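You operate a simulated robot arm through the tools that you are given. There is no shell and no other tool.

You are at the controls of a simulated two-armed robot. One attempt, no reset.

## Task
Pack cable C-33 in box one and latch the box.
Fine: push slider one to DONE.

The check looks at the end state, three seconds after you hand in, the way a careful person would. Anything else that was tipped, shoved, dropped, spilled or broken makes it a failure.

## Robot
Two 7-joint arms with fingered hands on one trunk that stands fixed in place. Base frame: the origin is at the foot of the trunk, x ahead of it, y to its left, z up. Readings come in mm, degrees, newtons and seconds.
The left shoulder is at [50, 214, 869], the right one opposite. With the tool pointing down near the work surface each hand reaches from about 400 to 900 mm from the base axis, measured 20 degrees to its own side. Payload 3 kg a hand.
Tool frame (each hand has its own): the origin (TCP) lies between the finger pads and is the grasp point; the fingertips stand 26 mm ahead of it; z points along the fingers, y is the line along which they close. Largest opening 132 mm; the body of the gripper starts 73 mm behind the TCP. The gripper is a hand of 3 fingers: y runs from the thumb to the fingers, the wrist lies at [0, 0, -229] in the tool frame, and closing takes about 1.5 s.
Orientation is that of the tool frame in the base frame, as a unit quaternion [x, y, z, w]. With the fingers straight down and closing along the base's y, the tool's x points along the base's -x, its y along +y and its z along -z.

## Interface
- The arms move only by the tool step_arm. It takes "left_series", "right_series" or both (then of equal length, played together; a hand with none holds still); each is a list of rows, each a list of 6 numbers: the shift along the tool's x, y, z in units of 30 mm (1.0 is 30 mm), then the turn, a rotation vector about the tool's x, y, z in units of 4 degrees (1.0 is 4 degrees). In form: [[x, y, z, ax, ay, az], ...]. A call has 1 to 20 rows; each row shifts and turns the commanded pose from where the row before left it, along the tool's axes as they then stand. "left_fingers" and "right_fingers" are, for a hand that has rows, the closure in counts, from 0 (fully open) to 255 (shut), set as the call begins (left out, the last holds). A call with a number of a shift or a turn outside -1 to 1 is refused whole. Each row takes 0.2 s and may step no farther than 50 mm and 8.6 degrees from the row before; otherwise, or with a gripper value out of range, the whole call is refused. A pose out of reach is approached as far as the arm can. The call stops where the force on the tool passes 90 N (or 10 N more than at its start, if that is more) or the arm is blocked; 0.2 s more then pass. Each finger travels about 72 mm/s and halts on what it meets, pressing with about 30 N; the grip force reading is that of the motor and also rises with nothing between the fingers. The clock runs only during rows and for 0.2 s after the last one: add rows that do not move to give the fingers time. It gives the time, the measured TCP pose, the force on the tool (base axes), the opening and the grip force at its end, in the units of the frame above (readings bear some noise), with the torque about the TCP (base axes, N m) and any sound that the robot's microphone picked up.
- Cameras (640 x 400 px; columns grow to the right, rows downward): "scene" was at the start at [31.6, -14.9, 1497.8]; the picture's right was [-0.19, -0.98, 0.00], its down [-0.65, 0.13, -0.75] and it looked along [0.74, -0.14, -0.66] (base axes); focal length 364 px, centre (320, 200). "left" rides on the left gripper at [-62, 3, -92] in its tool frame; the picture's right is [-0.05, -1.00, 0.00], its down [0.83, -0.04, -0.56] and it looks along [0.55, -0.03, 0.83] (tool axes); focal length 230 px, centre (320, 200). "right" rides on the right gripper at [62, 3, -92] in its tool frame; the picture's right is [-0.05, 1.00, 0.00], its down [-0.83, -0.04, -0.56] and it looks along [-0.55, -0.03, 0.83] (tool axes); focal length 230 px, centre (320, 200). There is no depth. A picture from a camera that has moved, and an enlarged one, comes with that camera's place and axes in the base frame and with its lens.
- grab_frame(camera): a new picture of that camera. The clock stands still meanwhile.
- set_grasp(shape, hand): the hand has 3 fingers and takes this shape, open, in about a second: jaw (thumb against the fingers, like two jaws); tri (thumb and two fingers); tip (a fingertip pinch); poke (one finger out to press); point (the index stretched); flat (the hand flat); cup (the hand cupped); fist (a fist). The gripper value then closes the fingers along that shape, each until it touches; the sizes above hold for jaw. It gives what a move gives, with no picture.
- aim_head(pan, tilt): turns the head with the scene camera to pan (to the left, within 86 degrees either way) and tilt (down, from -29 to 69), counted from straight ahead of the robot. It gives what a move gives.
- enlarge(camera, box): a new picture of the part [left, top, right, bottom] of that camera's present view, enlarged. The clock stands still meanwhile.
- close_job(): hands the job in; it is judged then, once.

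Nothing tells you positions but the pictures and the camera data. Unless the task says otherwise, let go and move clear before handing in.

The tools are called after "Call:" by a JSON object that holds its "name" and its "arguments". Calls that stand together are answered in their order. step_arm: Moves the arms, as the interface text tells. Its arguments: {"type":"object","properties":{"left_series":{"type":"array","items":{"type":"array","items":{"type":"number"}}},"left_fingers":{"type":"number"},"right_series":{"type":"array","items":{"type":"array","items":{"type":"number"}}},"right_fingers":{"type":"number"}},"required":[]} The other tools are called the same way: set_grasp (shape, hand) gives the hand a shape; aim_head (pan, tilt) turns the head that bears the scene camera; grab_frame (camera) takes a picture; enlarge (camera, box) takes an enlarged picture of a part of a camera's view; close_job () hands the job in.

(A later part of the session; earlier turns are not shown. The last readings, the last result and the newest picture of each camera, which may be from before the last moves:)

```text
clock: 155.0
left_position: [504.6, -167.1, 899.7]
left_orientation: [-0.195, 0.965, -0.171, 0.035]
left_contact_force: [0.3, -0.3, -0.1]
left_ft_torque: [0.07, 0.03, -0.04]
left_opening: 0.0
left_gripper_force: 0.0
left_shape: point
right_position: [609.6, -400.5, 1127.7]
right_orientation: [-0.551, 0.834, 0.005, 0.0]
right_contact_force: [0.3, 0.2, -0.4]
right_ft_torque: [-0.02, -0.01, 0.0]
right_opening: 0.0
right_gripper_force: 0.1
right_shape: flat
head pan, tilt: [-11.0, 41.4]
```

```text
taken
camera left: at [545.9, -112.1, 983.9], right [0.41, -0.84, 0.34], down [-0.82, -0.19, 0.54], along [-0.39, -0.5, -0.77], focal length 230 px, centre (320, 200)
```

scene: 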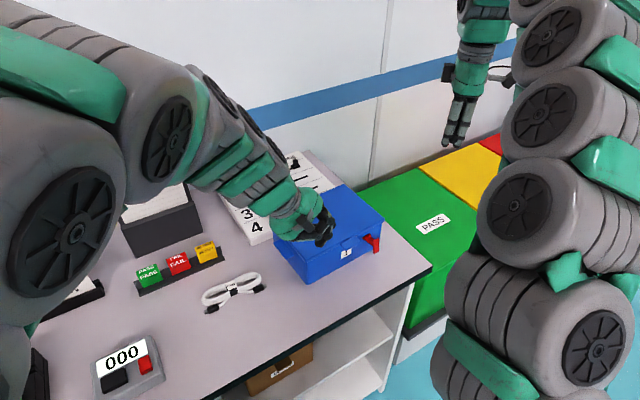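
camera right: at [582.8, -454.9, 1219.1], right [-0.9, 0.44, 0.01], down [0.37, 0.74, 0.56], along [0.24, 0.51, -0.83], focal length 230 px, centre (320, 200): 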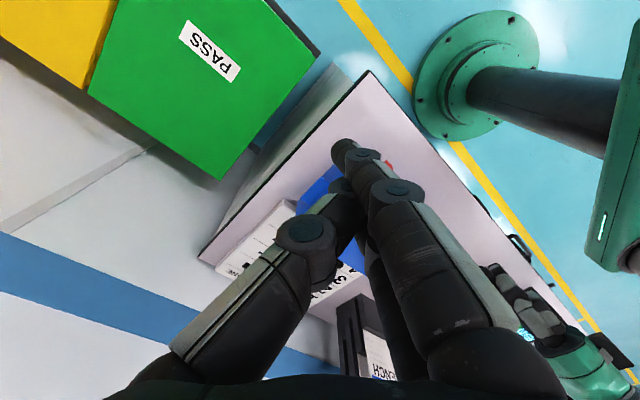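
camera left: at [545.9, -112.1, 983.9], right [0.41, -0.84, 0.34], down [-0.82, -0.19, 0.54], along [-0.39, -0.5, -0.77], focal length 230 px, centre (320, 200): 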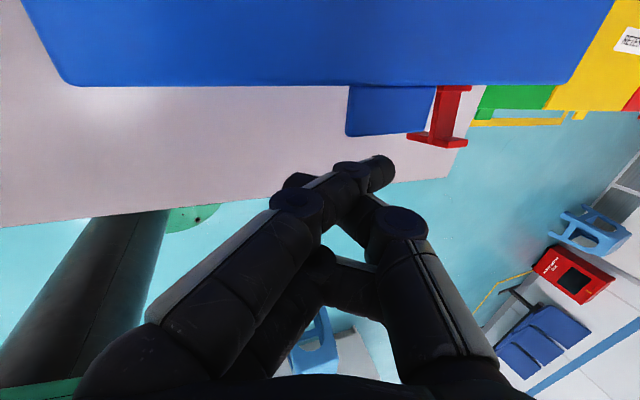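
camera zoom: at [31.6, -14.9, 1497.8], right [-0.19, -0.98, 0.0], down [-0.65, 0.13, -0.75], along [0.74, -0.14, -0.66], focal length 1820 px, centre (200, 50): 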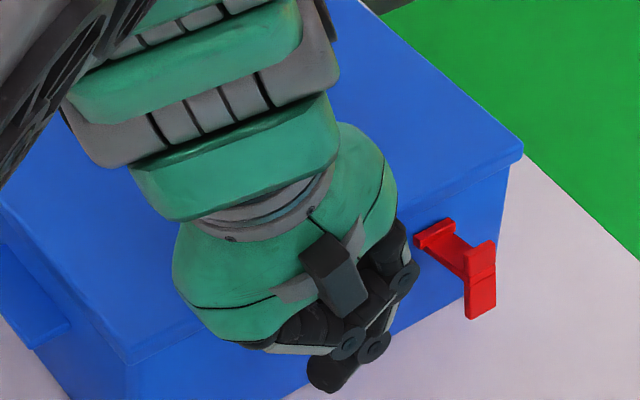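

The left index sits too close to table height to get under the tab safely. A better way is to pinch the latch's two sides with the right hand from above and flip it up, because the tab can pivot in the pinch. I'll retreat the left hand and prepare the right hand as an open jaw at about 43° heading.

Call:
{"name": "step_arm", "arguments": {"left_series": [[0.3, -0.342, -0.94, 0, 0, 0], [0, -0.342, -0.94, 0, 0, 0], [0, -0.342, -0.94, 0, 0, 0], [0, -0.342, -0.94, 0, 0, 0], [0, -0.342, -0.94, 0, 0, 0], [0, -0.342, -0.94, 0, 0, 0], [0, 0.94, -0.342, -1, 0, 0], [0, 0.94, -0.342, -1, 0, 0], [0, 0.94, -0.3, -1, 0, 0], [0, 0.96, -0.2, -1, 0, 0], [0, 1, 0, -1, 0, 0], [0, 1, 0, 0, 0, 0]]}}

Call:
{"name": "set_grasp", "arguments": {"shape": "jaw", "hand": "right"}}

Call:
{"name": "step_arm", "arguments": {"right_series": [[0, 0, 0, 0, 0, 1], [0, 0, 0, 0, 0, 1], [0, 0, 0, 0, 0, 1], [0, 0, 0, 0, 0, 1], [0, 0, 0, 0, 0, 1], [0, 0, 0, 0, 0, 1], [0, 0, 0, 0, 0, 0], [0, 0, 0, 0, 0, 0]], "right_fingers": 255}}

Call:
{"name": "step_arm", "arguments": {"right_series": [[0, 0, 0, 0, 0, 0], [0, 0, 0, 0, 0, 0], [0, 0, 0, 0, 0, 0], [0, 0, 0, 0, 0, 0]], "right_fingers": 185}}

Call:
{"name": "grab_frame", "arguments": {"camera": "scene"}}

Call:
{"name": "grab_frame", "arguments": {"camera": "right"}}

```text
clock: 157.6
left_position: [426.2, -5.7, 1083.9]
left_orientation: [-0.198, 0.98, 0.0, 0.0]
left_contact_force: [-0.3, 0.5, 0.0]
left_ft_torque: [-0.01, -0.03, -0.02]
left_opening: 0.4
left_gripper_force: 0.1
left_shape: point
right_position: [609.9, -400.9, 1127.4]
right_orientation: [-0.552, 0.834, 0.006, 0.0]
right_contact_force: [0.1, 0.8, 0.0]
right_ft_torque: [0.03, 0.04, 0.03]
right_opening: 0.1
right_gripper_force: 0.1
right_shape: flat
head pan, tilt: [-11.0, 41.4]
```

```text
clock: 158.5
left_position: [425.6, -7.2, 1084.7]
left_orientation: [-0.199, 0.98, 0.0, 0.0]
left_contact_force: [-0.1, 0.2, 0.3]
left_ft_torque: [0.0, 0.01, 0.01]
left_opening: 0.2
left_gripper_force: 0.0
left_shape: point
right_position: [609.7, -399.7, 1128.0]
right_orientation: [-0.551, 0.834, 0.006, 0.0]
right_contact_force: [0.2, -0.1, 0.2]
right_ft_torque: [0.0, -0.01, -0.01]
right_opening: 131.8
right_gripper_force: 0.1
right_shape: jaw
head pan, tilt: [-11.0, 41.4]
```

```text
clock: 160.3
left_position: [425.1, -6.2, 1084.4]
left_orientation: [-0.198, 0.98, 0.0, 0.0]
left_contact_force: [0.3, -0.2, 0.4]
left_ft_torque: [0.0, -0.01, -0.03]
left_opening: 0.0
left_gripper_force: 0.1
left_shape: point
right_position: [609.8, -400.3, 1129.8]
right_orientation: [-0.366, 0.931, 0.005, -0.002]
right_contact_force: [0.3, -0.8, 1.1]
right_ft_torque: [-0.01, -0.02, -0.01]
right_opening: 0.0
right_gripper_force: 29.6
right_shape: jaw
head pan, tilt: [-11.0, 41.4]
```

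```text
clock: 161.3
left_position: [426.5, -6.8, 1084.1]
left_orientation: [-0.198, 0.98, 0.0, 0.0]
left_contact_force: [0.0, 0.5, -0.5]
left_ft_torque: [-0.02, 0.01, 0.02]
left_opening: 0.2
left_gripper_force: 0.0
left_shape: point
right_position: [611.0, -400.9, 1128.4]
right_orientation: [-0.366, 0.93, 0.005, -0.002]
right_contact_force: [-0.2, -0.3, 0.4]
right_ft_torque: [-0.04, -0.03, -0.01]
right_opening: 35.7
right_gripper_force: 0.0
right_shape: jaw
head pan, tilt: [-11.0, 41.4]
```

```text
taken
```

scene: 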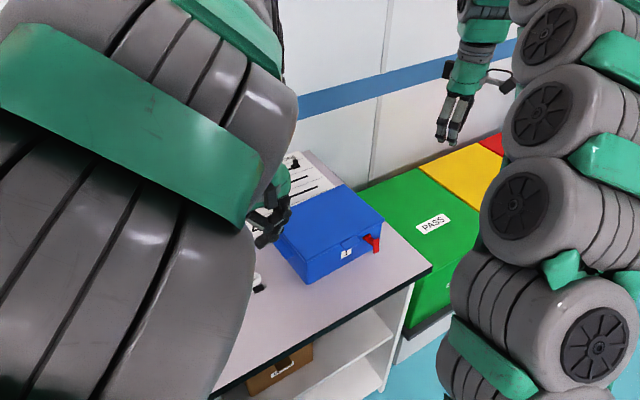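

```text
taken
camera right: at [562.8, -439.3, 1219.6], right [-0.64, 0.77, 0.01], down [0.64, 0.53, 0.56], along [0.42, 0.36, -0.83], focal length 230 px, centre (320, 200)
```

right: 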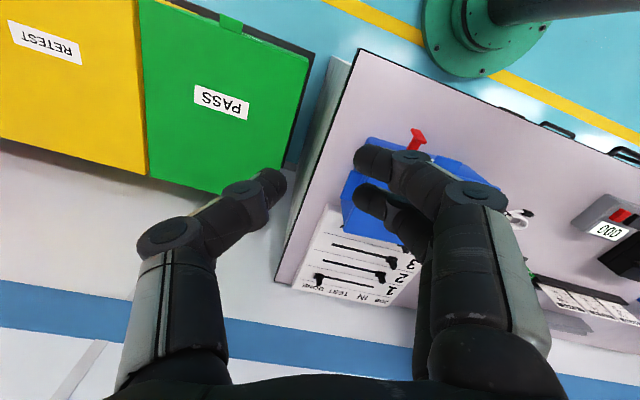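

The right hand's pinch geometry is known: thumb and far finger oppose each other about ±25 mm from centre. I'll move it above the open latch at about (551, -248).

Call:
{"name": "step_arm", "arguments": {"right_series": [[-0.336, 0.852, 0.933, 0, 0, 0], [-0.336, 0.852, 0.933, 0, 0, 0], [-0.336, 0.852, 0.933, 0, 0, 0], [-0.336, 0.852, 0.933, 0, 0, 0], [-0.336, 0.852, 0.933, 0, 0, 0], [-0.336, 0.852, 0.933, 0, 0, 0]], "left_series": [[0, 0.7, 0, 0, 0, 0], [0, 0.7, 0, 0, 0, 0], [0, 0.7, 0, 0, 0, 0], [0, 0.7, 0, 0, 0, 0], [0, 0.7, 0, 0, 0, 0], [0, 0.7, 0, 0, 0, 0]]}}

Call:
{"name": "grab_frame", "arguments": {"camera": "right"}}

Call:
{"name": "enlarge", "arguments": {"camera": "scene", "box": [300, 180, 428, 260]}}

```text
clock: 162.7
left_position: [377.5, 107.0, 1084.0]
left_orientation: [-0.198, 0.98, -0.001, 0.0]
left_contact_force: [-1.0, 0.4, -0.4]
left_ft_torque: [0.01, -0.01, 0.03]
left_opening: 0.0
left_gripper_force: 0.1
left_shape: point
right_position: [547.6, -244.5, 962.4]
right_orientation: [-0.366, 0.931, 0.005, -0.001]
right_contact_force: [-0.4, 0.7, 0.2]
right_ft_torque: [0.03, 0.01, -0.01]
right_opening: 36.0
right_gripper_force: 0.1
right_shape: jaw
head pan, tilt: [-11.0, 41.4]
```

```text
taken
camera right: at [501.7, -283.7, 1053.5], right [-0.64, 0.77, 0.01], down [0.64, 0.53, 0.56], along [0.42, 0.36, -0.83], focal length 230 px, centre (320, 200)
```

right: 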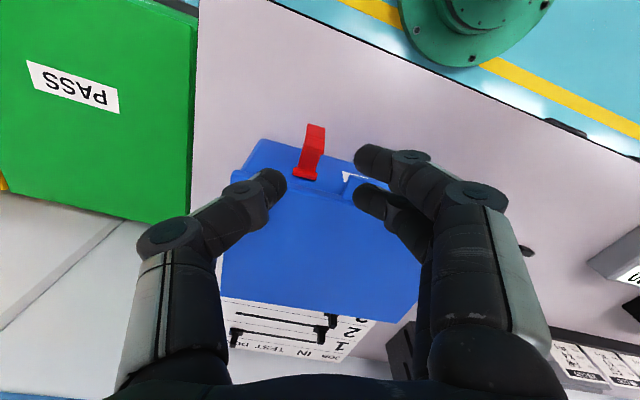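

```text
5.00 times, centred on (364, 220) of scene
camera zoom: at [31.6, -14.8, 1497.8], right [-0.19, -0.98, 0.0], down [-0.65, 0.13, -0.75], along [0.74, -0.14, -0.66], focal length 1820 px, centre (100, 100)
```

zoom: 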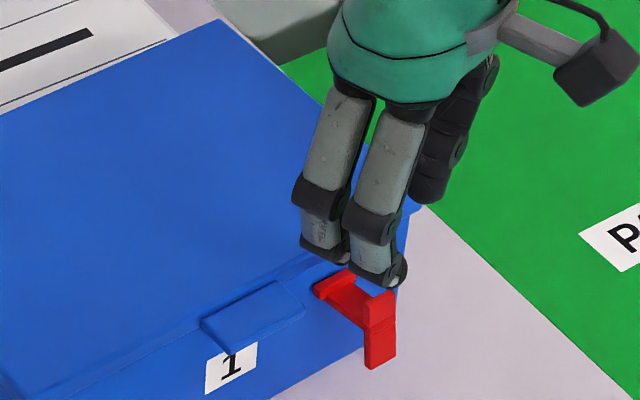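

Call:
{"name": "step_arm", "arguments": {"right_series": [[0, -0.145, 0.6, 0, 0, 0], [0, 0, 0.6, 0, 0, 0], [0, 0, 0, 0, 0, 0]]}}

Call:
{"name": "enlarge", "arguments": {"camera": "right", "box": [200, 100, 440, 250]}}

Call:
{"name": "enlarge", "arguments": {"camera": "scene", "box": [320, 190, 432, 260]}}

```text
clock: 163.5
left_position: [377.6, 108.2, 1084.5]
left_orientation: [-0.198, 0.98, 0.0, 0.0]
left_contact_force: [-0.3, -0.8, 0.7]
left_ft_torque: [-0.02, 0.0, -0.01]
left_opening: 0.1
left_gripper_force: 0.1
left_shape: point
right_position: [550.3, -248.8, 925.9]
right_orientation: [-0.366, 0.931, 0.005, -0.001]
right_contact_force: [0.0, 0.6, 0.1]
right_ft_torque: [0.02, 0.02, 0.0]
right_opening: 35.9
right_gripper_force: 0.1
right_shape: jaw
head pan, tilt: [-11.0, 41.4]
```

```text
2.67 times, centred on (320, 175) of right
camera zoom: at [503.7, -286.5, 1017.6], right [-0.64, 0.77, 0.01], down [0.64, 0.53, 0.56], along [0.42, 0.36, -0.83], focal length 614 px, centre (320, 267)
```

zoom: 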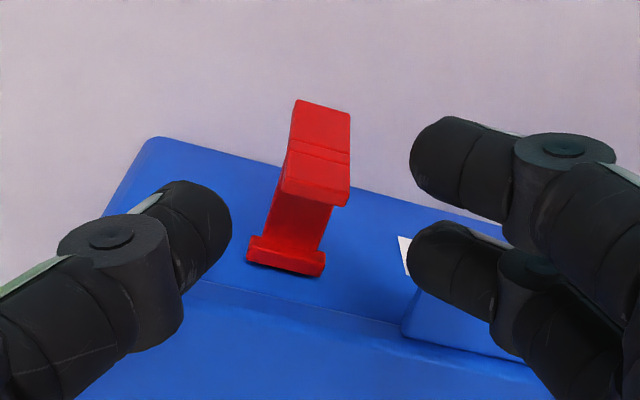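

```text
5.71 times, centred on (376, 225) of scene
camera zoom: at [31.6, -14.9, 1497.8], right [-0.19, -0.98, 0.0], down [-0.65, 0.13, -0.75], along [0.74, -0.14, -0.66], focal length 2080 px, centre (0, 57)
```

zoom: 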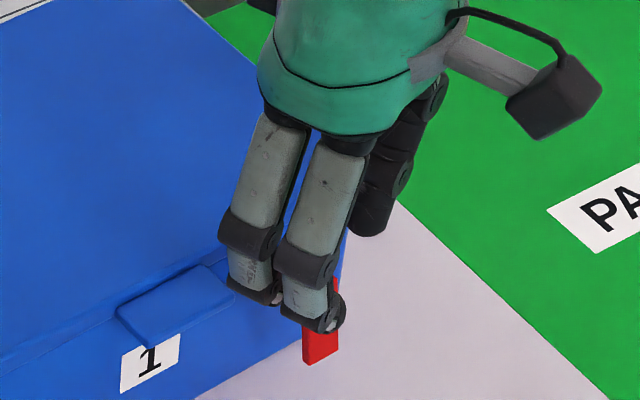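

The latch lies exactly between thumb and fingers. I'll descend the rest of the way.

Call:
{"name": "step_arm", "arguments": {"right_series": [[0, 0, 0.6, 0, 0, 0], [0, 0, 0.6, 0, 0, 0], [0, 0, 0.6, 0, 0, 0], [0, 0, 0, 0, 0, 0]]}}

Call:
{"name": "enlarge", "arguments": {"camera": "right", "box": [200, 100, 440, 250]}}

Call:
{"name": "enlarge", "arguments": {"camera": "scene", "box": [320, 200, 432, 270]}}

```text
clock: 164.5
left_position: [378.3, 108.1, 1085.0]
left_orientation: [-0.198, 0.98, 0.001, 0.0]
left_contact_force: [-0.4, -0.4, 0.2]
left_ft_torque: [-0.01, 0.0, 0.03]
left_opening: 0.0
left_gripper_force: 0.1
left_shape: point
right_position: [550.9, -246.5, 869.8]
right_orientation: [-0.366, 0.931, 0.005, -0.002]
right_contact_force: [0.3, -1.1, 0.8]
right_ft_torque: [0.03, 0.01, -0.01]
right_opening: 36.1
right_gripper_force: 0.0
right_shape: jaw
head pan, tilt: [-11.0, 41.4]
```

```text
2.67 times, centred on (320, 175) of right
camera zoom: at [504.1, -285.8, 961.6], right [-0.64, 0.77, 0.01], down [0.64, 0.53, 0.56], along [0.42, 0.36, -0.83], focal length 614 px, centre (320, 267)
```

zoom: 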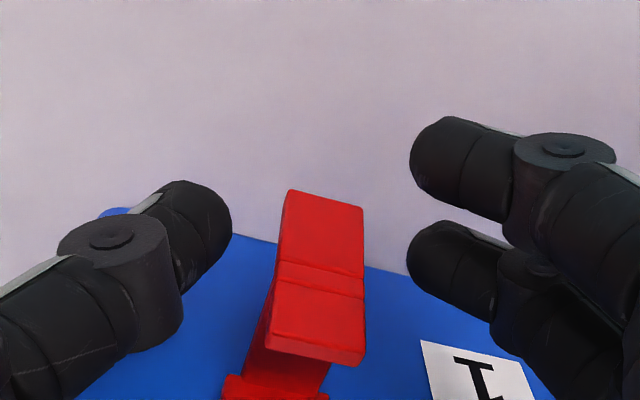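

```text
5.71 times, centred on (376, 235) of scene
camera zoom: at [31.6, -14.9, 1497.8], right [-0.19, -0.98, 0.0], down [-0.65, 0.13, -0.75], along [0.74, -0.14, -0.66], focal length 2080 px, centre (0, 0)
```

zoom: 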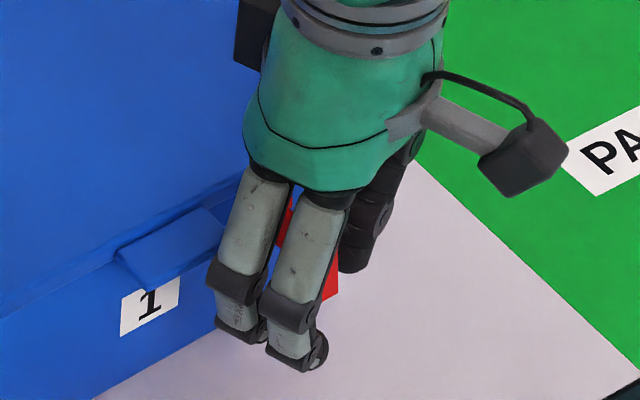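

The latch tab is between thumb and far finger. I'll close the pinch.

Call:
{"name": "step_arm", "arguments": {"right_series": [[0, 0, 0, 0, 0, 0], [0, 0, 0, 0, 0, 0], [0, 0, 0, 0, 0, 0], [0, 0, 0, 0, 0, 0]], "right_fingers": 255}}

Call:
{"name": "enlarge", "arguments": {"camera": "right", "box": [200, 100, 440, 250]}}

Call:
{"name": "enlarge", "arguments": {"camera": "scene", "box": [320, 200, 432, 270]}}

```text
clock: 165.5
left_position: [377.3, 108.5, 1083.8]
left_orientation: [-0.198, 0.98, 0.0, 0.0]
left_contact_force: [0.1, 0.3, 0.2]
left_ft_torque: [-0.01, -0.06, 0.0]
left_opening: 0.0
left_gripper_force: 0.1
left_shape: point
right_position: [551.2, -246.7, 870.9]
right_orientation: [-0.366, 0.931, 0.005, -0.002]
right_contact_force: [-0.8, -1.0, 0.4]
right_ft_torque: [-0.1, 0.01, 0.0]
right_opening: 0.0
right_gripper_force: 30.2
right_shape: jaw
head pan, tilt: [-11.0, 41.4]
```

```text
2.67 times, centred on (320, 175) of right
camera zoom: at [504.3, -285.8, 961.7], right [-0.64, 0.77, 0.01], down [0.64, 0.53, 0.56], along [0.42, 0.36, -0.83], focal length 614 px, centre (320, 267)
```

zoom: 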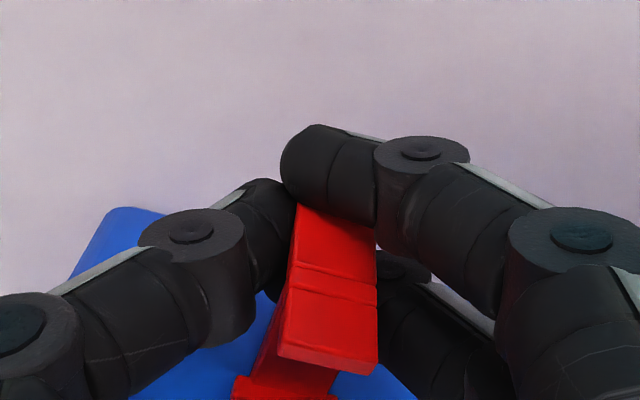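

```text
5.71 times, centred on (376, 235) of scene
camera zoom: at [31.6, -14.9, 1497.8], right [-0.19, -0.98, 0.0], down [-0.65, 0.13, -0.75], along [0.74, -0.14, -0.66], focal length 2080 px, centre (0, 0)
```

zoom: 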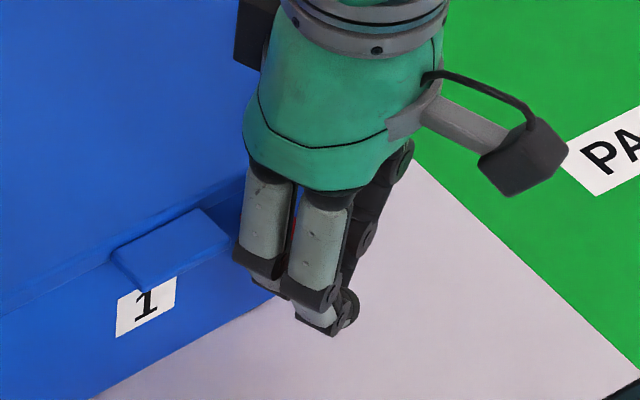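

The near finger ended up in front of the tab, which would block the flip. A better grip is to close thumb and fingers just below the tab's lower end and lift it in the V between them. I'll reopen, lower 23 mm, and close again.

Call:
{"name": "step_arm", "arguments": {"right_series": [[0, 0, 0, 0, 0, 0], [0, 0, 0, 0, 0, 0], [0, 0, 0, 0, 0, 0]], "right_fingers": 180}}

Call:
{"name": "step_arm", "arguments": {"right_series": [[0, 0, 0.25, 0, 0, 0], [0, 0, 0.25, 0, 0, 0], [0, 0, 0.26, 0, 0, 0], [0, 0, 0, 0, 0, 0]]}}

Call:
{"name": "enlarge", "arguments": {"camera": "right", "box": [200, 100, 440, 250]}}

Call:
{"name": "enlarge", "arguments": {"camera": "scene", "box": [320, 200, 432, 270]}}

```text
clock: 166.3
left_position: [377.4, 108.5, 1084.2]
left_orientation: [-0.199, 0.98, 0.0, 0.0]
left_contact_force: [-0.4, -1.0, 0.4]
left_ft_torque: [0.0, -0.01, 0.01]
left_opening: 0.0
left_gripper_force: 0.0
left_shape: point
right_position: [551.8, -247.7, 870.7]
right_orientation: [-0.366, 0.931, 0.005, -0.001]
right_contact_force: [0.4, -0.3, 1.2]
right_ft_torque: [-0.01, 0.01, 0.0]
right_opening: 38.5
right_gripper_force: 0.0
right_shape: jaw
head pan, tilt: [-11.0, 41.4]
```

```text
clock: 167.3
left_position: [377.5, 108.2, 1084.3]
left_orientation: [-0.198, 0.98, 0.0, 0.0]
left_contact_force: [0.2, 0.2, -0.4]
left_ft_torque: [0.0, -0.04, 0.02]
left_opening: 0.0
left_gripper_force: 0.2
left_shape: point
right_position: [551.7, -247.0, 849.2]
right_orientation: [-0.366, 0.93, 0.004, -0.001]
right_contact_force: [0.9, -0.2, -0.9]
right_ft_torque: [-0.04, 0.0, -0.06]
right_opening: 38.5
right_gripper_force: 0.1
right_shape: jaw
head pan, tilt: [-11.0, 41.4]
```

```text
2.67 times, centred on (320, 175) of right
camera zoom: at [504.8, -285.9, 939.8], right [-0.64, 0.77, 0.01], down [0.64, 0.53, 0.56], along [0.42, 0.36, -0.83], focal length 614 px, centre (320, 267)
```

zoom: 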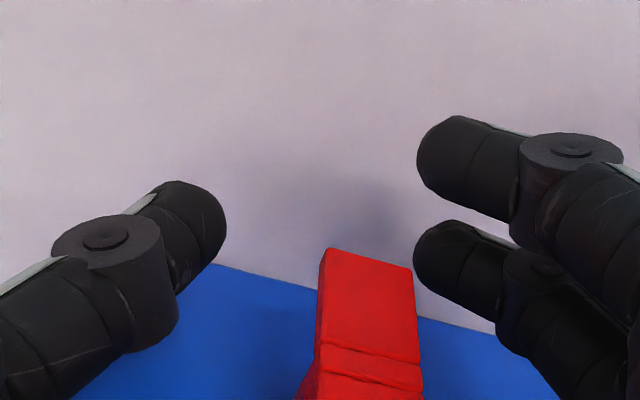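

```text
5.71 times, centred on (376, 235) of scene
camera zoom: at [31.6, -14.9, 1497.8], right [-0.19, -0.98, 0.0], down [-0.65, 0.13, -0.75], along [0.74, -0.14, -0.66], focal length 2080 px, centre (0, 0)
```

zoom: 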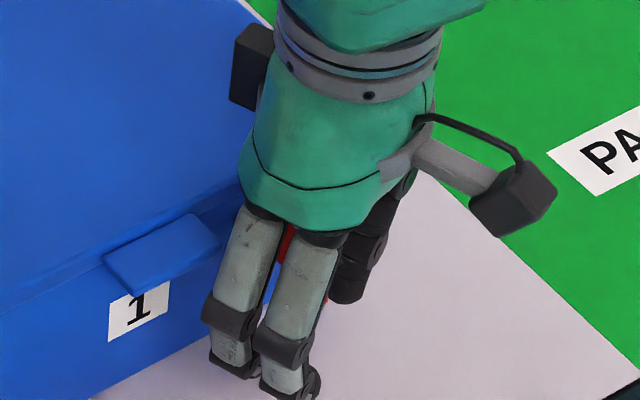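

The latch now sits off-centre to the left in the hand, so the box seems to have been nudged a few millimetres. I'll check the same view as at the start before going on.

Call:
{"name": "enlarge", "arguments": {"camera": "scene", "box": [260, 170, 420, 290]}}

Call:
{"name": "grab_frame", "arguments": {"camera": "right"}}

```text
3.33 times, centred on (340, 230) of scene
camera zoom: at [31.6, -14.9, 1497.8], right [-0.19, -0.98, 0.0], down [-0.65, 0.13, -0.75], along [0.74, -0.14, -0.66], focal length 1214 px, centre (253, 100)
```

zoom: 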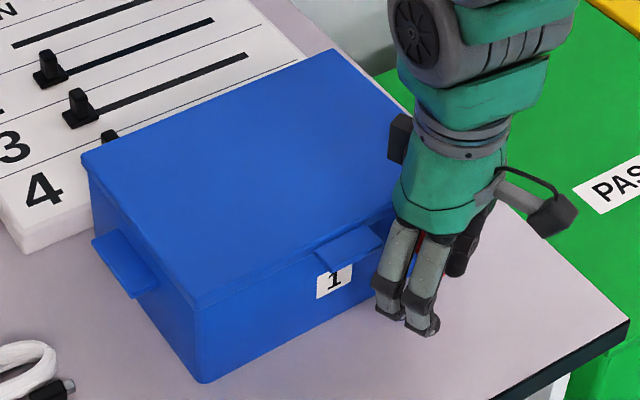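

```text
taken
camera right: at [504.8, -285.9, 939.8], right [-0.64, 0.77, 0.01], down [0.64, 0.53, 0.56], along [0.42, 0.36, -0.83], focal length 230 px, centre (320, 200)
```

right: 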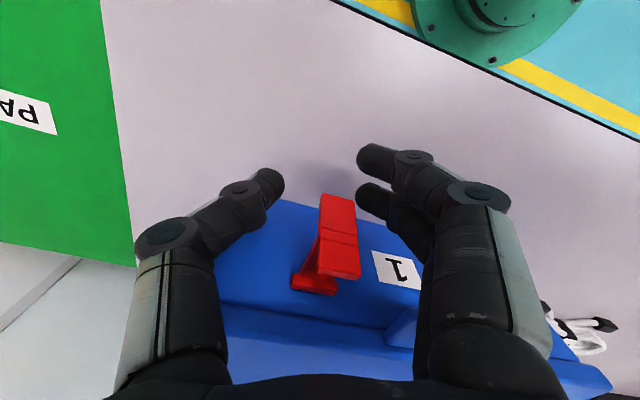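

The box front shifted about 7 mm to the left, which is minor, but I want to avoid any more of that. I'll back the open hand straight out, re-centre on the latch, close the hand there, and then bring the closed V in under the tab.

Call:
{"name": "step_arm", "arguments": {"right_series": [[0.32, 0.11, 0, 0, 0, 0], [0.32, 0.11, 0, 0, 0, 0], [0.32, 0.11, 0, 0, 0, 0], [0.32, 0.11, 0, 0, 0, 0]]}}

Call:
{"name": "step_arm", "arguments": {"right_series": [[-0.09, 0.25, 0, 0, 0, 0], [0, 0, 0, 0, 0, 0], [0, 0, 0, 0, 0, 0], [0, 0, 0, 0, 0, 0], [0, 0, 0, 0, 0, 0]], "right_fingers": 255}}

Call:
{"name": "enlarge", "arguments": {"camera": "right", "box": [160, 80, 480, 280]}}

Call:
{"name": "enlarge", "arguments": {"camera": "scene", "box": [320, 200, 432, 270]}}

```text
clock: 168.3
left_position: [377.9, 107.5, 1083.6]
left_orientation: [-0.198, 0.98, 0.001, 0.001]
left_contact_force: [-1.2, 0.0, -0.6]
left_ft_torque: [-0.01, 0.02, 0.02]
left_opening: 0.0
left_gripper_force: 0.2
left_shape: point
right_position: [513.8, -264.4, 850.6]
right_orientation: [-0.366, 0.931, 0.004, 0.0]
right_contact_force: [0.0, 0.1, 0.4]
right_ft_torque: [0.0, 0.0, -0.01]
right_opening: 38.4
right_gripper_force: 0.0
right_shape: jaw
head pan, tilt: [-11.0, 41.4]
```

```text
clock: 169.5
left_position: [378.4, 107.8, 1084.9]
left_orientation: [-0.199, 0.98, -0.001, 0.0]
left_contact_force: [0.3, 0.4, -0.5]
left_ft_torque: [-0.01, -0.01, 0.0]
left_opening: 0.0
left_gripper_force: 0.1
left_shape: point
right_position: [511.1, -257.1, 849.3]
right_orientation: [-0.365, 0.931, 0.005, -0.001]
right_contact_force: [-0.3, -1.2, 0.1]
right_ft_torque: [-0.01, 0.01, 0.0]
right_opening: 0.2
right_gripper_force: 30.0
right_shape: jaw
head pan, tilt: [-11.0, 41.4]
```

```text
2.00 times, centred on (320, 180) of right
camera zoom: at [464.0, -295.3, 940.2], right [-0.64, 0.77, 0.01], down [0.64, 0.53, 0.56], along [0.42, 0.36, -0.83], focal length 460 px, centre (320, 240)
```

zoom: 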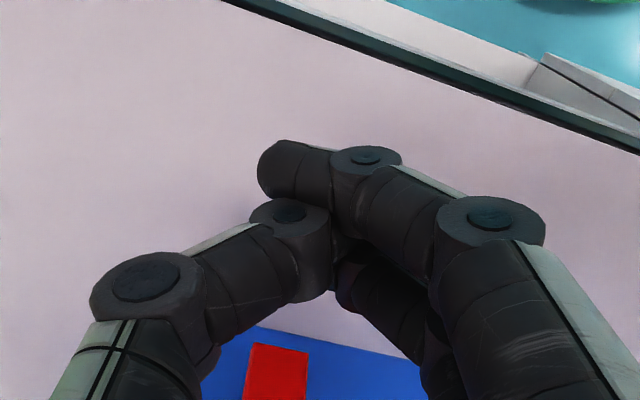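

```text
5.71 times, centred on (376, 235) of scene
camera zoom: at [31.6, -14.9, 1497.8], right [-0.19, -0.98, 0.0], down [-0.65, 0.13, -0.75], along [0.74, -0.14, -0.66], focal length 2080 px, centre (0, 0)
```

zoom: 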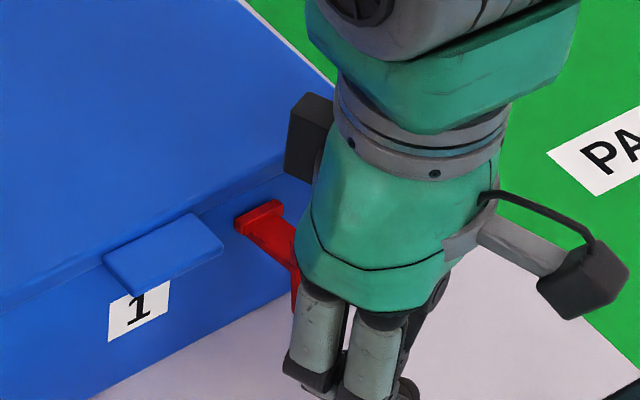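

I understand the grip better now: pinching only the tab's bottom end lets the rest of the latch swing freely. I'll reopen the hand out here, raise it 12 mm, and slide in so that thumb and far finger straddle the tab end.

Call:
{"name": "step_arm", "arguments": {"right_series": [[0, 0, -0.4, 0, 0, 0], [0, 0, 0, 0, 0, 0], [0, 0, 0, 0, 0, 0], [-0.366, -0.131, 0, 0, 0, 0], [-0.366, -0.131, 0, 0, 0, 0], [0, 0, 0, 0, 0, 0]], "right_fingers": 175}}

Call:
{"name": "enlarge", "arguments": {"camera": "right", "box": [200, 120, 440, 270]}}

Call:
{"name": "enlarge", "arguments": {"camera": "scene", "box": [320, 200, 432, 270]}}

```text
clock: 170.9
left_position: [378.2, 108.0, 1083.7]
left_orientation: [-0.199, 0.98, 0.0, 0.0]
left_contact_force: [-0.2, 0.0, 0.1]
left_ft_torque: [-0.02, 0.0, -0.02]
left_opening: 0.0
left_gripper_force: 0.0
left_shape: point
right_position: [532.8, -247.1, 860.8]
right_orientation: [-0.366, 0.93, 0.005, -0.001]
right_contact_force: [0.5, 0.1, 0.4]
right_ft_torque: [0.01, 0.0, -0.02]
right_opening: 41.4
right_gripper_force: 0.1
right_shape: jaw
head pan, tilt: [-11.0, 41.4]
```

```text
2.67 times, centred on (320, 195) of right
camera zoom: at [485.1, -285.9, 952.2], right [-0.64, 0.77, 0.01], down [0.64, 0.53, 0.56], along [0.42, 0.36, -0.83], focal length 614 px, centre (320, 213)
```

zoom: 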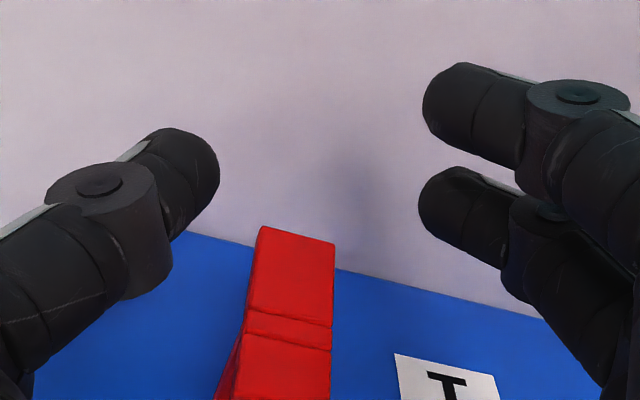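

```text
5.71 times, centred on (376, 235) of scene
camera zoom: at [31.6, -14.9, 1497.8], right [-0.19, -0.98, 0.0], down [-0.65, 0.13, -0.75], along [0.74, -0.14, -0.66], focal length 2080 px, centre (0, 0)
```

zoom: 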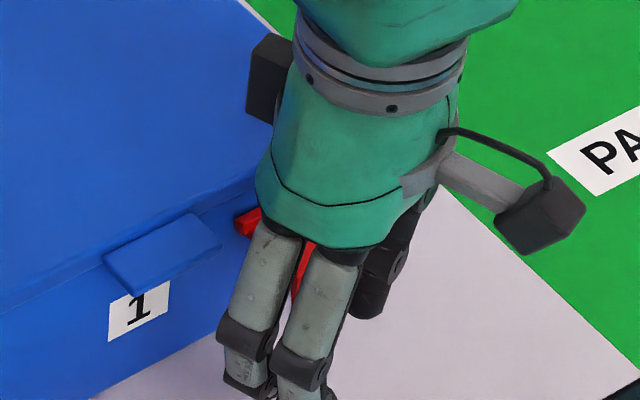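

Call:
{"name": "step_arm", "arguments": {"right_series": [[-0.18, -0.09, 0, 0, 0, 0], [-0.18, -0.09, 0, 0, 0, 0], [0, 0, 0, 0, 0, 0]]}}

Call:
{"name": "enlarge", "arguments": {"camera": "right", "box": [200, 120, 440, 270]}}

Call:
{"name": "enlarge", "arguments": {"camera": "scene", "box": [320, 200, 432, 270]}}

```text
clock: 171.7
left_position: [378.1, 108.4, 1083.7]
left_orientation: [-0.198, 0.98, 0.0, 0.0]
left_contact_force: [0.2, -0.1, -0.3]
left_ft_torque: [0.02, -0.02, -0.03]
left_opening: 0.2
left_gripper_force: 0.1
left_shape: point
right_position: [543.6, -242.8, 860.4]
right_orientation: [-0.366, 0.931, 0.005, -0.002]
right_contact_force: [0.4, 0.5, -0.3]
right_ft_torque: [0.01, 0.02, 0.01]
right_opening: 41.2
right_gripper_force: 0.1
right_shape: jaw
head pan, tilt: [-11.0, 41.4]
```

```text
2.67 times, centred on (320, 195) of right
camera zoom: at [496.6, -283.0, 952.0], right [-0.64, 0.77, 0.01], down [0.64, 0.53, 0.56], along [0.42, 0.36, -0.83], focal length 614 px, centre (320, 213)
```

zoom: 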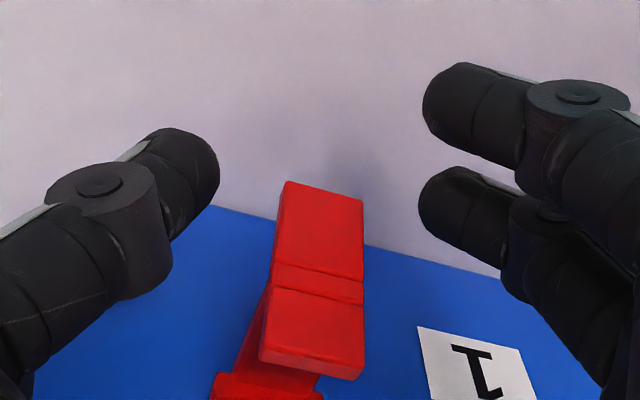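

```text
5.71 times, centred on (376, 235) of scene
camera zoom: at [31.6, -14.9, 1497.8], right [-0.19, -0.98, 0.0], down [-0.65, 0.13, -0.75], along [0.74, -0.14, -0.66], focal length 2080 px, centre (0, 0)
```

zoom: 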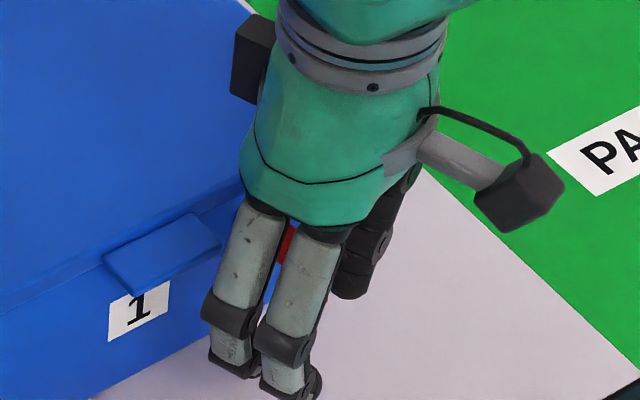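

The tab end is centred between thumb and far finger. This time I'll close only to about tab width, so the fingers cradle it without squeezing or twisting the box.

Call:
{"name": "step_arm", "arguments": {"right_series": [[0, 0, 0, 0, 0, 0], [0, 0, 0, 0, 0, 0], [0, 0, 0, 0, 0, 0]], "right_fingers": 216}}

Call:
{"name": "enlarge", "arguments": {"camera": "right", "box": [200, 120, 440, 270]}}

Call:
{"name": "enlarge", "arguments": {"camera": "scene", "box": [320, 200, 432, 270]}}

```text
clock: 172.5
left_position: [378.3, 107.0, 1084.3]
left_orientation: [-0.198, 0.98, 0.001, 0.0]
left_contact_force: [0.2, -0.3, -0.3]
left_ft_torque: [0.0, 0.01, 0.01]
left_opening: 0.0
left_gripper_force: 0.0
left_shape: point
right_position: [544.8, -243.7, 859.8]
right_orientation: [-0.367, 0.93, 0.005, -0.002]
right_contact_force: [0.3, 0.6, 0.8]
right_ft_torque: [0.02, 0.02, 0.01]
right_opening: 20.8
right_gripper_force: 0.1
right_shape: jaw
head pan, tilt: [-11.0, 41.4]
```

```text
2.67 times, centred on (320, 195) of right
camera zoom: at [496.6, -283.0, 951.9], right [-0.64, 0.77, 0.01], down [0.64, 0.53, 0.56], along [0.42, 0.36, -0.83], focal length 614 px, centre (320, 213)
```

zoom: 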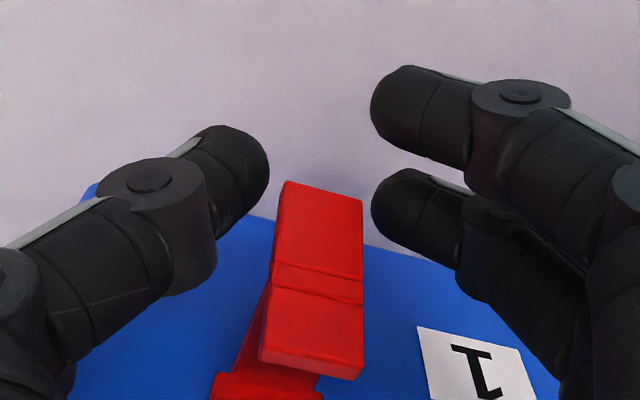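

```text
5.71 times, centred on (376, 235) of scene
camera zoom: at [31.6, -14.9, 1497.8], right [-0.19, -0.98, 0.0], down [-0.65, 0.13, -0.75], along [0.74, -0.14, -0.66], focal length 2080 px, centre (0, 0)
```

zoom: 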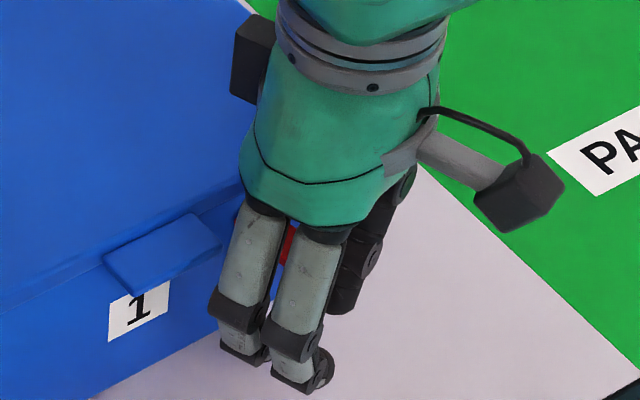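

Call:
{"name": "step_arm", "arguments": {"right_series": [[0, 0, 0, 0, 0, 0], [0, 0, 0, 0, 0, 0]], "right_fingers": 221}}

Call:
{"name": "step_arm", "arguments": {"right_series": [[0.1, 0.036, -0.2, 0, 0, 0], [0.08, 0.03, -0.2, 0, 0, 0]]}}

Call:
{"name": "enlarge", "arguments": {"camera": "right", "box": [200, 120, 440, 270]}}

Call:
{"name": "enlarge", "arguments": {"camera": "scene", "box": [320, 200, 432, 270]}}

```text
clock: 173.1
left_position: [377.0, 108.0, 1084.2]
left_orientation: [-0.198, 0.98, 0.0, 0.001]
left_contact_force: [0.4, -0.5, 0.4]
left_ft_torque: [-0.02, -0.01, 0.0]
left_opening: 0.0
left_gripper_force: 0.1
left_shape: point
right_position: [543.2, -243.5, 860.4]
right_orientation: [-0.366, 0.931, 0.004, -0.002]
right_contact_force: [1.3, 0.0, 0.4]
right_ft_torque: [0.0, -0.02, -0.02]
right_opening: 17.7
right_gripper_force: 0.1
right_shape: jaw
head pan, tilt: [-11.0, 41.4]
```

```text
clock: 173.7
left_position: [378.6, 108.2, 1084.4]
left_orientation: [-0.199, 0.98, 0.0, 0.0]
left_contact_force: [-0.5, 0.4, -0.5]
left_ft_torque: [-0.03, 0.0, -0.04]
left_opening: 0.0
left_gripper_force: 0.1
left_shape: point
right_position: [538.5, -246.3, 872.7]
right_orientation: [-0.366, 0.931, 0.004, -0.001]
right_contact_force: [-0.6, 0.0, 0.0]
right_ft_torque: [0.01, 0.0, 0.0]
right_opening: 17.9
right_gripper_force: 0.1
right_shape: jaw
head pan, tilt: [-11.0, 41.4]
```

```text
2.67 times, centred on (320, 195) of right
camera zoom: at [491.9, -285.3, 963.8], right [-0.64, 0.77, 0.01], down [0.64, 0.53, 0.56], along [0.42, 0.36, -0.83], focal length 614 px, centre (320, 213)
```

zoom: 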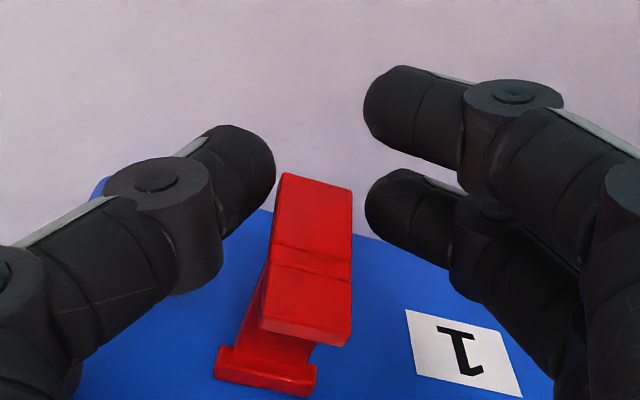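

```text
5.71 times, centred on (376, 235) of scene
camera zoom: at [31.6, -14.9, 1497.8], right [-0.19, -0.98, 0.0], down [-0.65, 0.13, -0.75], along [0.74, -0.14, -0.66], focal length 2080 px, centre (0, 0)
```

zoom: 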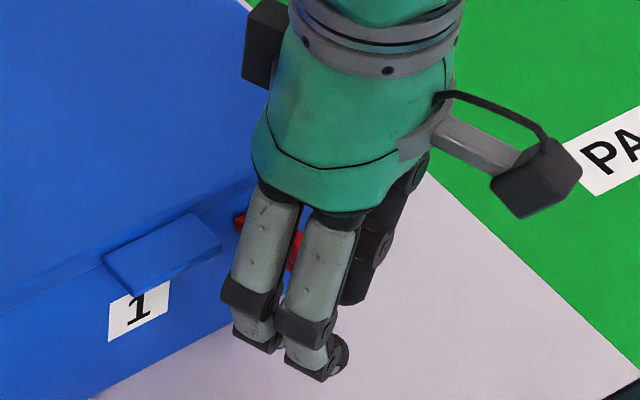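

The fingers passed the tab without engaging, so they need to close beneath it. I'll open again, go down to 12 mm below the last level, and close under the tab end before lifting.

Call:
{"name": "step_arm", "arguments": {"right_series": [[0, 0, 0, 0, 0, 0], [0, 0, 0, 0, 0, 0], [-0.066, -0.011, 0.27, 0, 0, 0], [-0.066, -0.011, 0.27, 0, 0, 0], [-0.066, -0.011, 0.28, 0, 0, 0], [0, 0, 0, 0, 0, 0]], "right_fingers": 180}}

Call:
{"name": "enlarge", "arguments": {"camera": "right", "box": [200, 120, 440, 270]}}

```text
clock: 175.1
left_position: [377.9, 106.8, 1084.8]
left_orientation: [-0.198, 0.98, 0.0, 0.0]
left_contact_force: [0.0, 1.0, -0.5]
left_ft_torque: [0.01, -0.01, -0.01]
left_opening: 0.1
left_gripper_force: 0.0
left_shape: point
right_position: [544.4, -241.9, 846.3]
right_orientation: [-0.365, 0.931, 0.005, -0.001]
right_contact_force: [-0.2, 0.2, 0.1]
right_ft_torque: [0.0, 0.01, 0.01]
right_opening: 38.0
right_gripper_force: 0.1
right_shape: jaw
head pan, tilt: [-11.0, 41.4]
```

```text
2.67 times, centred on (320, 195) of right
camera zoom: at [497.1, -281.6, 938.8], right [-0.64, 0.77, 0.01], down [0.64, 0.53, 0.56], along [0.42, 0.36, -0.83], focal length 614 px, centre (320, 213)
```

zoom: 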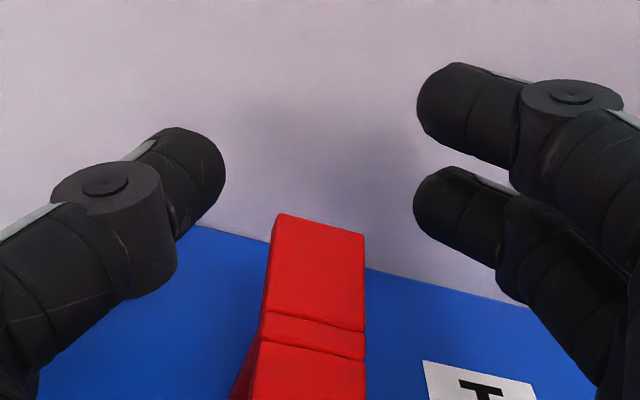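

Call:
{"name": "step_arm", "arguments": {"right_series": [[0, 0, 0, 0, 0, 0], [0, 0, 0, 0, 0, 0], [0, 0, 0, 0, 0, 0]], "right_fingers": 240}}

Call:
{"name": "enlarge", "arguments": {"camera": "right", "box": [200, 120, 440, 270]}}

Call:
{"name": "enlarge", "arguments": {"camera": "scene", "box": [320, 200, 432, 270]}}

```text
clock: 175.9
left_position: [377.4, 108.0, 1085.0]
left_orientation: [-0.199, 0.98, 0.0, 0.0]
left_contact_force: [-0.2, -0.1, 0.1]
left_ft_torque: [-0.02, 0.0, 0.0]
left_opening: 0.0
left_gripper_force: 0.1
left_shape: point
right_position: [544.3, -241.9, 848.1]
right_orientation: [-0.366, 0.931, 0.005, -0.001]
right_contact_force: [-0.2, -0.2, 0.7]
right_ft_torque: [-0.01, 0.01, 0.01]
right_opening: 8.1
right_gripper_force: 0.1
right_shape: jaw
head pan, tilt: [-11.0, 41.4]
```

```text
2.67 times, centred on (320, 195) of right
camera zoom: at [497.1, -281.7, 939.0], right [-0.64, 0.77, 0.01], down [0.64, 0.53, 0.56], along [0.42, 0.36, -0.83], focal length 614 px, centre (320, 213)
```

zoom: 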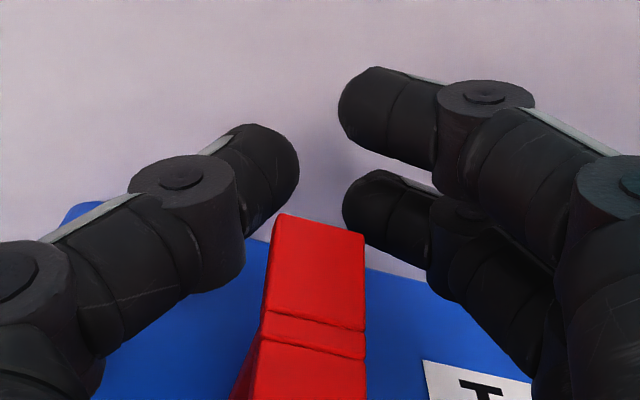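

```text
5.71 times, centred on (376, 235) of scene
camera zoom: at [31.6, -14.9, 1497.8], right [-0.19, -0.98, 0.0], down [-0.65, 0.13, -0.75], along [0.74, -0.14, -0.66], focal length 2080 px, centre (0, 0)
```

zoom: 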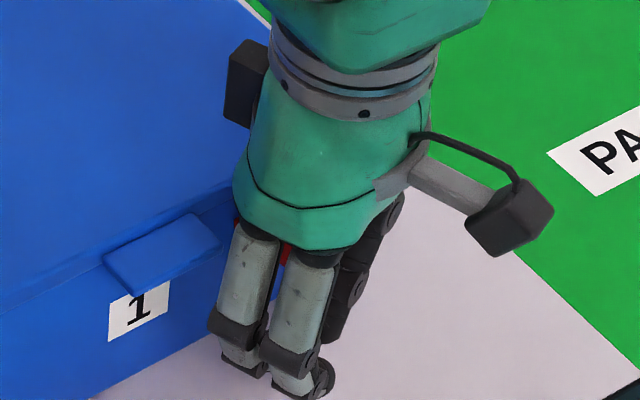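

The fingers are now closed to a 9 mm gap beneath the tab end. I'll lift slowly, following the latch's arc outward, and check that it rises.

Call:
{"name": "step_arm", "arguments": {"right_series": [[0, 0, -0.13, 0, 0, 0], [0.03, 0.01, -0.13, 0, 0, 0], [0.08, 0.03, -0.167, 0, 0, 0]]}}

Call:
{"name": "enlarge", "arguments": {"camera": "right", "box": [200, 120, 440, 270]}}

Call:
{"name": "enlarge", "arguments": {"camera": "scene", "box": [320, 200, 432, 270]}}

```text
clock: 176.7
left_position: [377.5, 106.8, 1084.7]
left_orientation: [-0.198, 0.98, 0.0, 0.0]
left_contact_force: [0.2, 0.1, -0.1]
left_ft_torque: [-0.01, 0.01, 0.01]
left_opening: 0.0
left_gripper_force: 0.0
left_shape: point
right_position: [540.5, -244.9, 862.4]
right_orientation: [-0.365, 0.931, 0.004, -0.001]
right_contact_force: [0.7, -0.1, -0.7]
right_ft_torque: [0.02, 0.03, -0.06]
right_opening: 8.0
right_gripper_force: 0.1
right_shape: jaw
head pan, tilt: [-11.0, 41.4]
```

```text
2.67 times, centred on (320, 195) of right
camera zoom: at [493.1, -283.1, 953.1], right [-0.64, 0.77, 0.01], down [0.64, 0.53, 0.56], along [0.42, 0.36, -0.83], focal length 614 px, centre (320, 213)
```

zoom: 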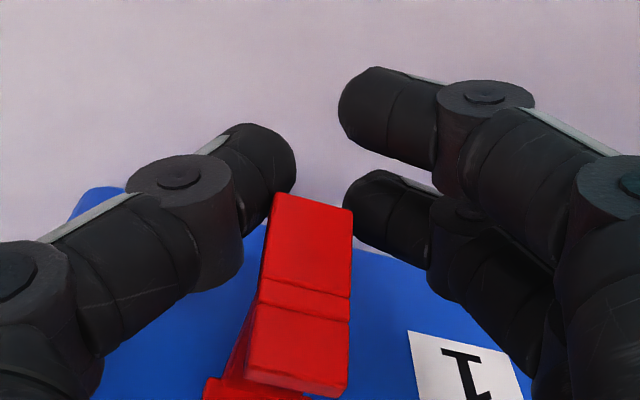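

```text
5.71 times, centred on (376, 235) of scene
camera zoom: at [31.6, -14.9, 1497.8], right [-0.19, -0.98, 0.0], down [-0.65, 0.13, -0.75], along [0.74, -0.14, -0.66], focal length 2080 px, centre (0, 0)
```

zoom: 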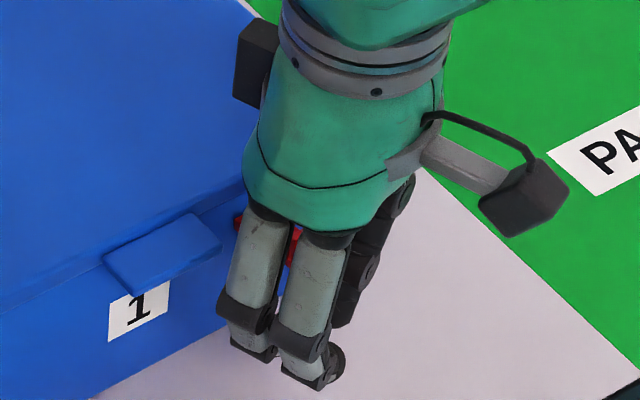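

Call:
{"name": "enlarge", "arguments": {"camera": "right", "box": [270, 160, 366, 220]}}

Call:
{"name": "enlarge", "arguments": {"camera": "scene", "box": [348, 225, 396, 255]}}

```text
6.67 times, centred on (318, 190) of right
camera zoom: at [493.1, -283.1, 953.1], right [-0.64, 0.77, 0.01], down [0.64, 0.53, 0.56], along [0.42, 0.36, -0.83], focal length 1534 px, centre (333, 267)
```

zoom: 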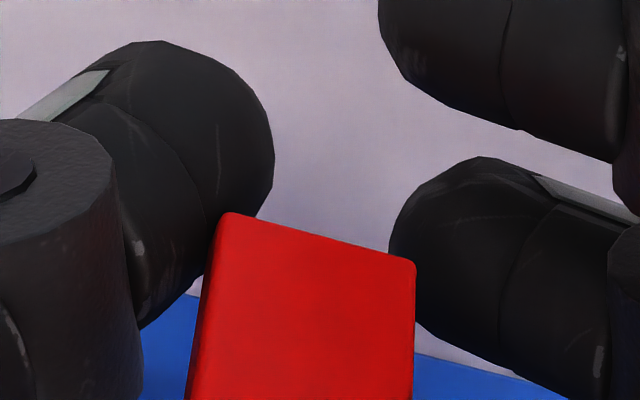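

```text
13.33 times, centred on (372, 240) of scene
camera zoom: at [31.6, -14.9, 1497.8], right [-0.19, -0.98, 0.0], down [-0.65, 0.13, -0.75], along [0.74, -0.14, -0.66], focal length 4855 px, centre (-373, -333)
```

zoom: 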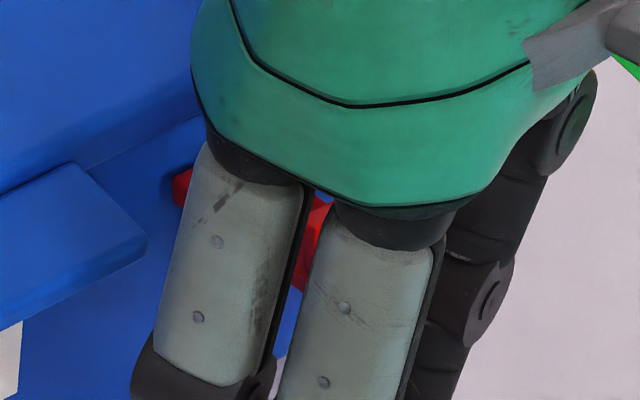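

The tab is drawn in front of both fingertips, so the fingers are still below it and simply haven't reached it yet. I'll keep lifting in small steps.

Call:
{"name": "step_arm", "arguments": {"right_series": [[0, 0, -0.167, 0, 0, 0], [0, 0, -0.167, 0, 0, 0]]}}

Call:
{"name": "enlarge", "arguments": {"camera": "right", "box": [246, 145, 390, 235]}}

```text
clock: 177.3
left_position: [376.8, 107.2, 1084.5]
left_orientation: [-0.199, 0.98, 0.001, 0.0]
left_contact_force: [-0.1, 0.0, -0.1]
left_ft_torque: [0.0, 0.0, 0.02]
left_opening: 0.1
left_gripper_force: 0.1
left_shape: point
right_position: [541.4, -244.0, 871.7]
right_orientation: [-0.366, 0.931, 0.005, -0.001]
right_contact_force: [0.5, -0.7, -0.2]
right_ft_torque: [-0.02, 0.01, 0.0]
right_opening: 8.4
right_gripper_force: 0.1
right_shape: jaw
head pan, tilt: [-11.0, 41.4]
```

```text
4.44 times, centred on (318, 190) of right
camera zoom: at [493.1, -283.0, 963.0], right [-0.64, 0.77, 0.01], down [0.64, 0.53, 0.56], along [0.42, 0.36, -0.83], focal length 1022 px, centre (329, 244)
```

zoom: 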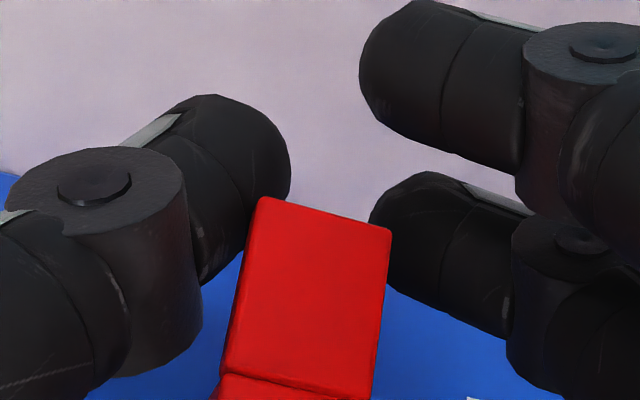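

The tab end is now resting on the fingers and rising with them. I'll continue upward.

Call:
{"name": "step_arm", "arguments": {"right_series": [[0, 0, -0.167, 0, 0, 0], [0, 0, -0.167, 0, 0, 0], [-0.02, -0.007, -0.167, 0, 0, 0]]}}

Call:
{"name": "enlarge", "arguments": {"camera": "right", "box": [222, 130, 414, 250]}}

Call:
{"name": "enlarge", "arguments": {"camera": "scene", "box": [330, 200, 410, 250]}}

```text
clock: 178.1
left_position: [376.9, 107.7, 1085.0]
left_orientation: [-0.199, 0.98, 0.0, 0.0]
left_contact_force: [-0.1, -0.5, -0.3]
left_ft_torque: [-0.05, 0.0, 0.0]
left_opening: 0.1
left_gripper_force: 0.1
left_shape: point
right_position: [541.4, -243.5, 886.7]
right_orientation: [-0.367, 0.93, 0.005, -0.002]
right_contact_force: [1.2, 0.3, 0.3]
right_ft_torque: [0.01, -0.03, -0.04]
right_opening: 8.1
right_gripper_force: 0.2
right_shape: jaw
head pan, tilt: [-11.0, 41.4]
```

```text
3.33 times, centred on (318, 190) of right
camera zoom: at [493.9, -282.6, 978.0], right [-0.64, 0.77, 0.01], down [0.64, 0.53, 0.55], along [0.42, 0.36, -0.83], focal length 767 px, centre (327, 233)
```

zoom: 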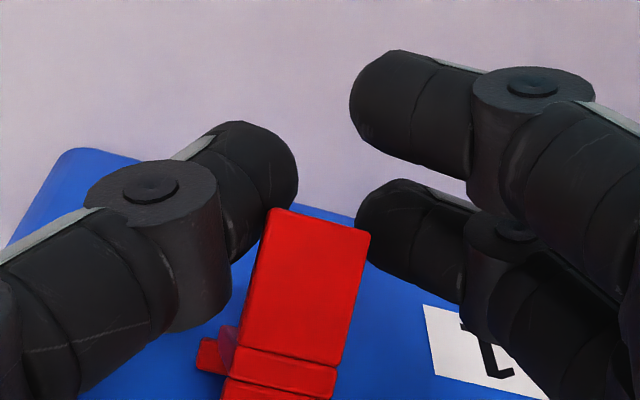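

```text
8.00 times, centred on (370, 225) of scene
camera zoom: at [31.6, -14.9, 1497.8], right [-0.19, -0.98, 0.0], down [-0.65, 0.13, -0.75], along [0.74, -0.14, -0.66], focal length 2913 px, centre (-80, 0)
```

zoom: 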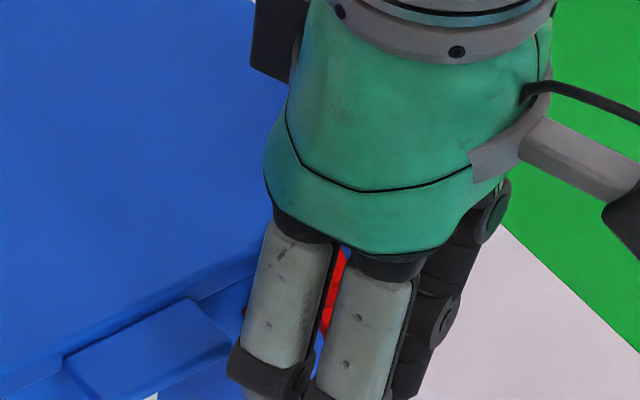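

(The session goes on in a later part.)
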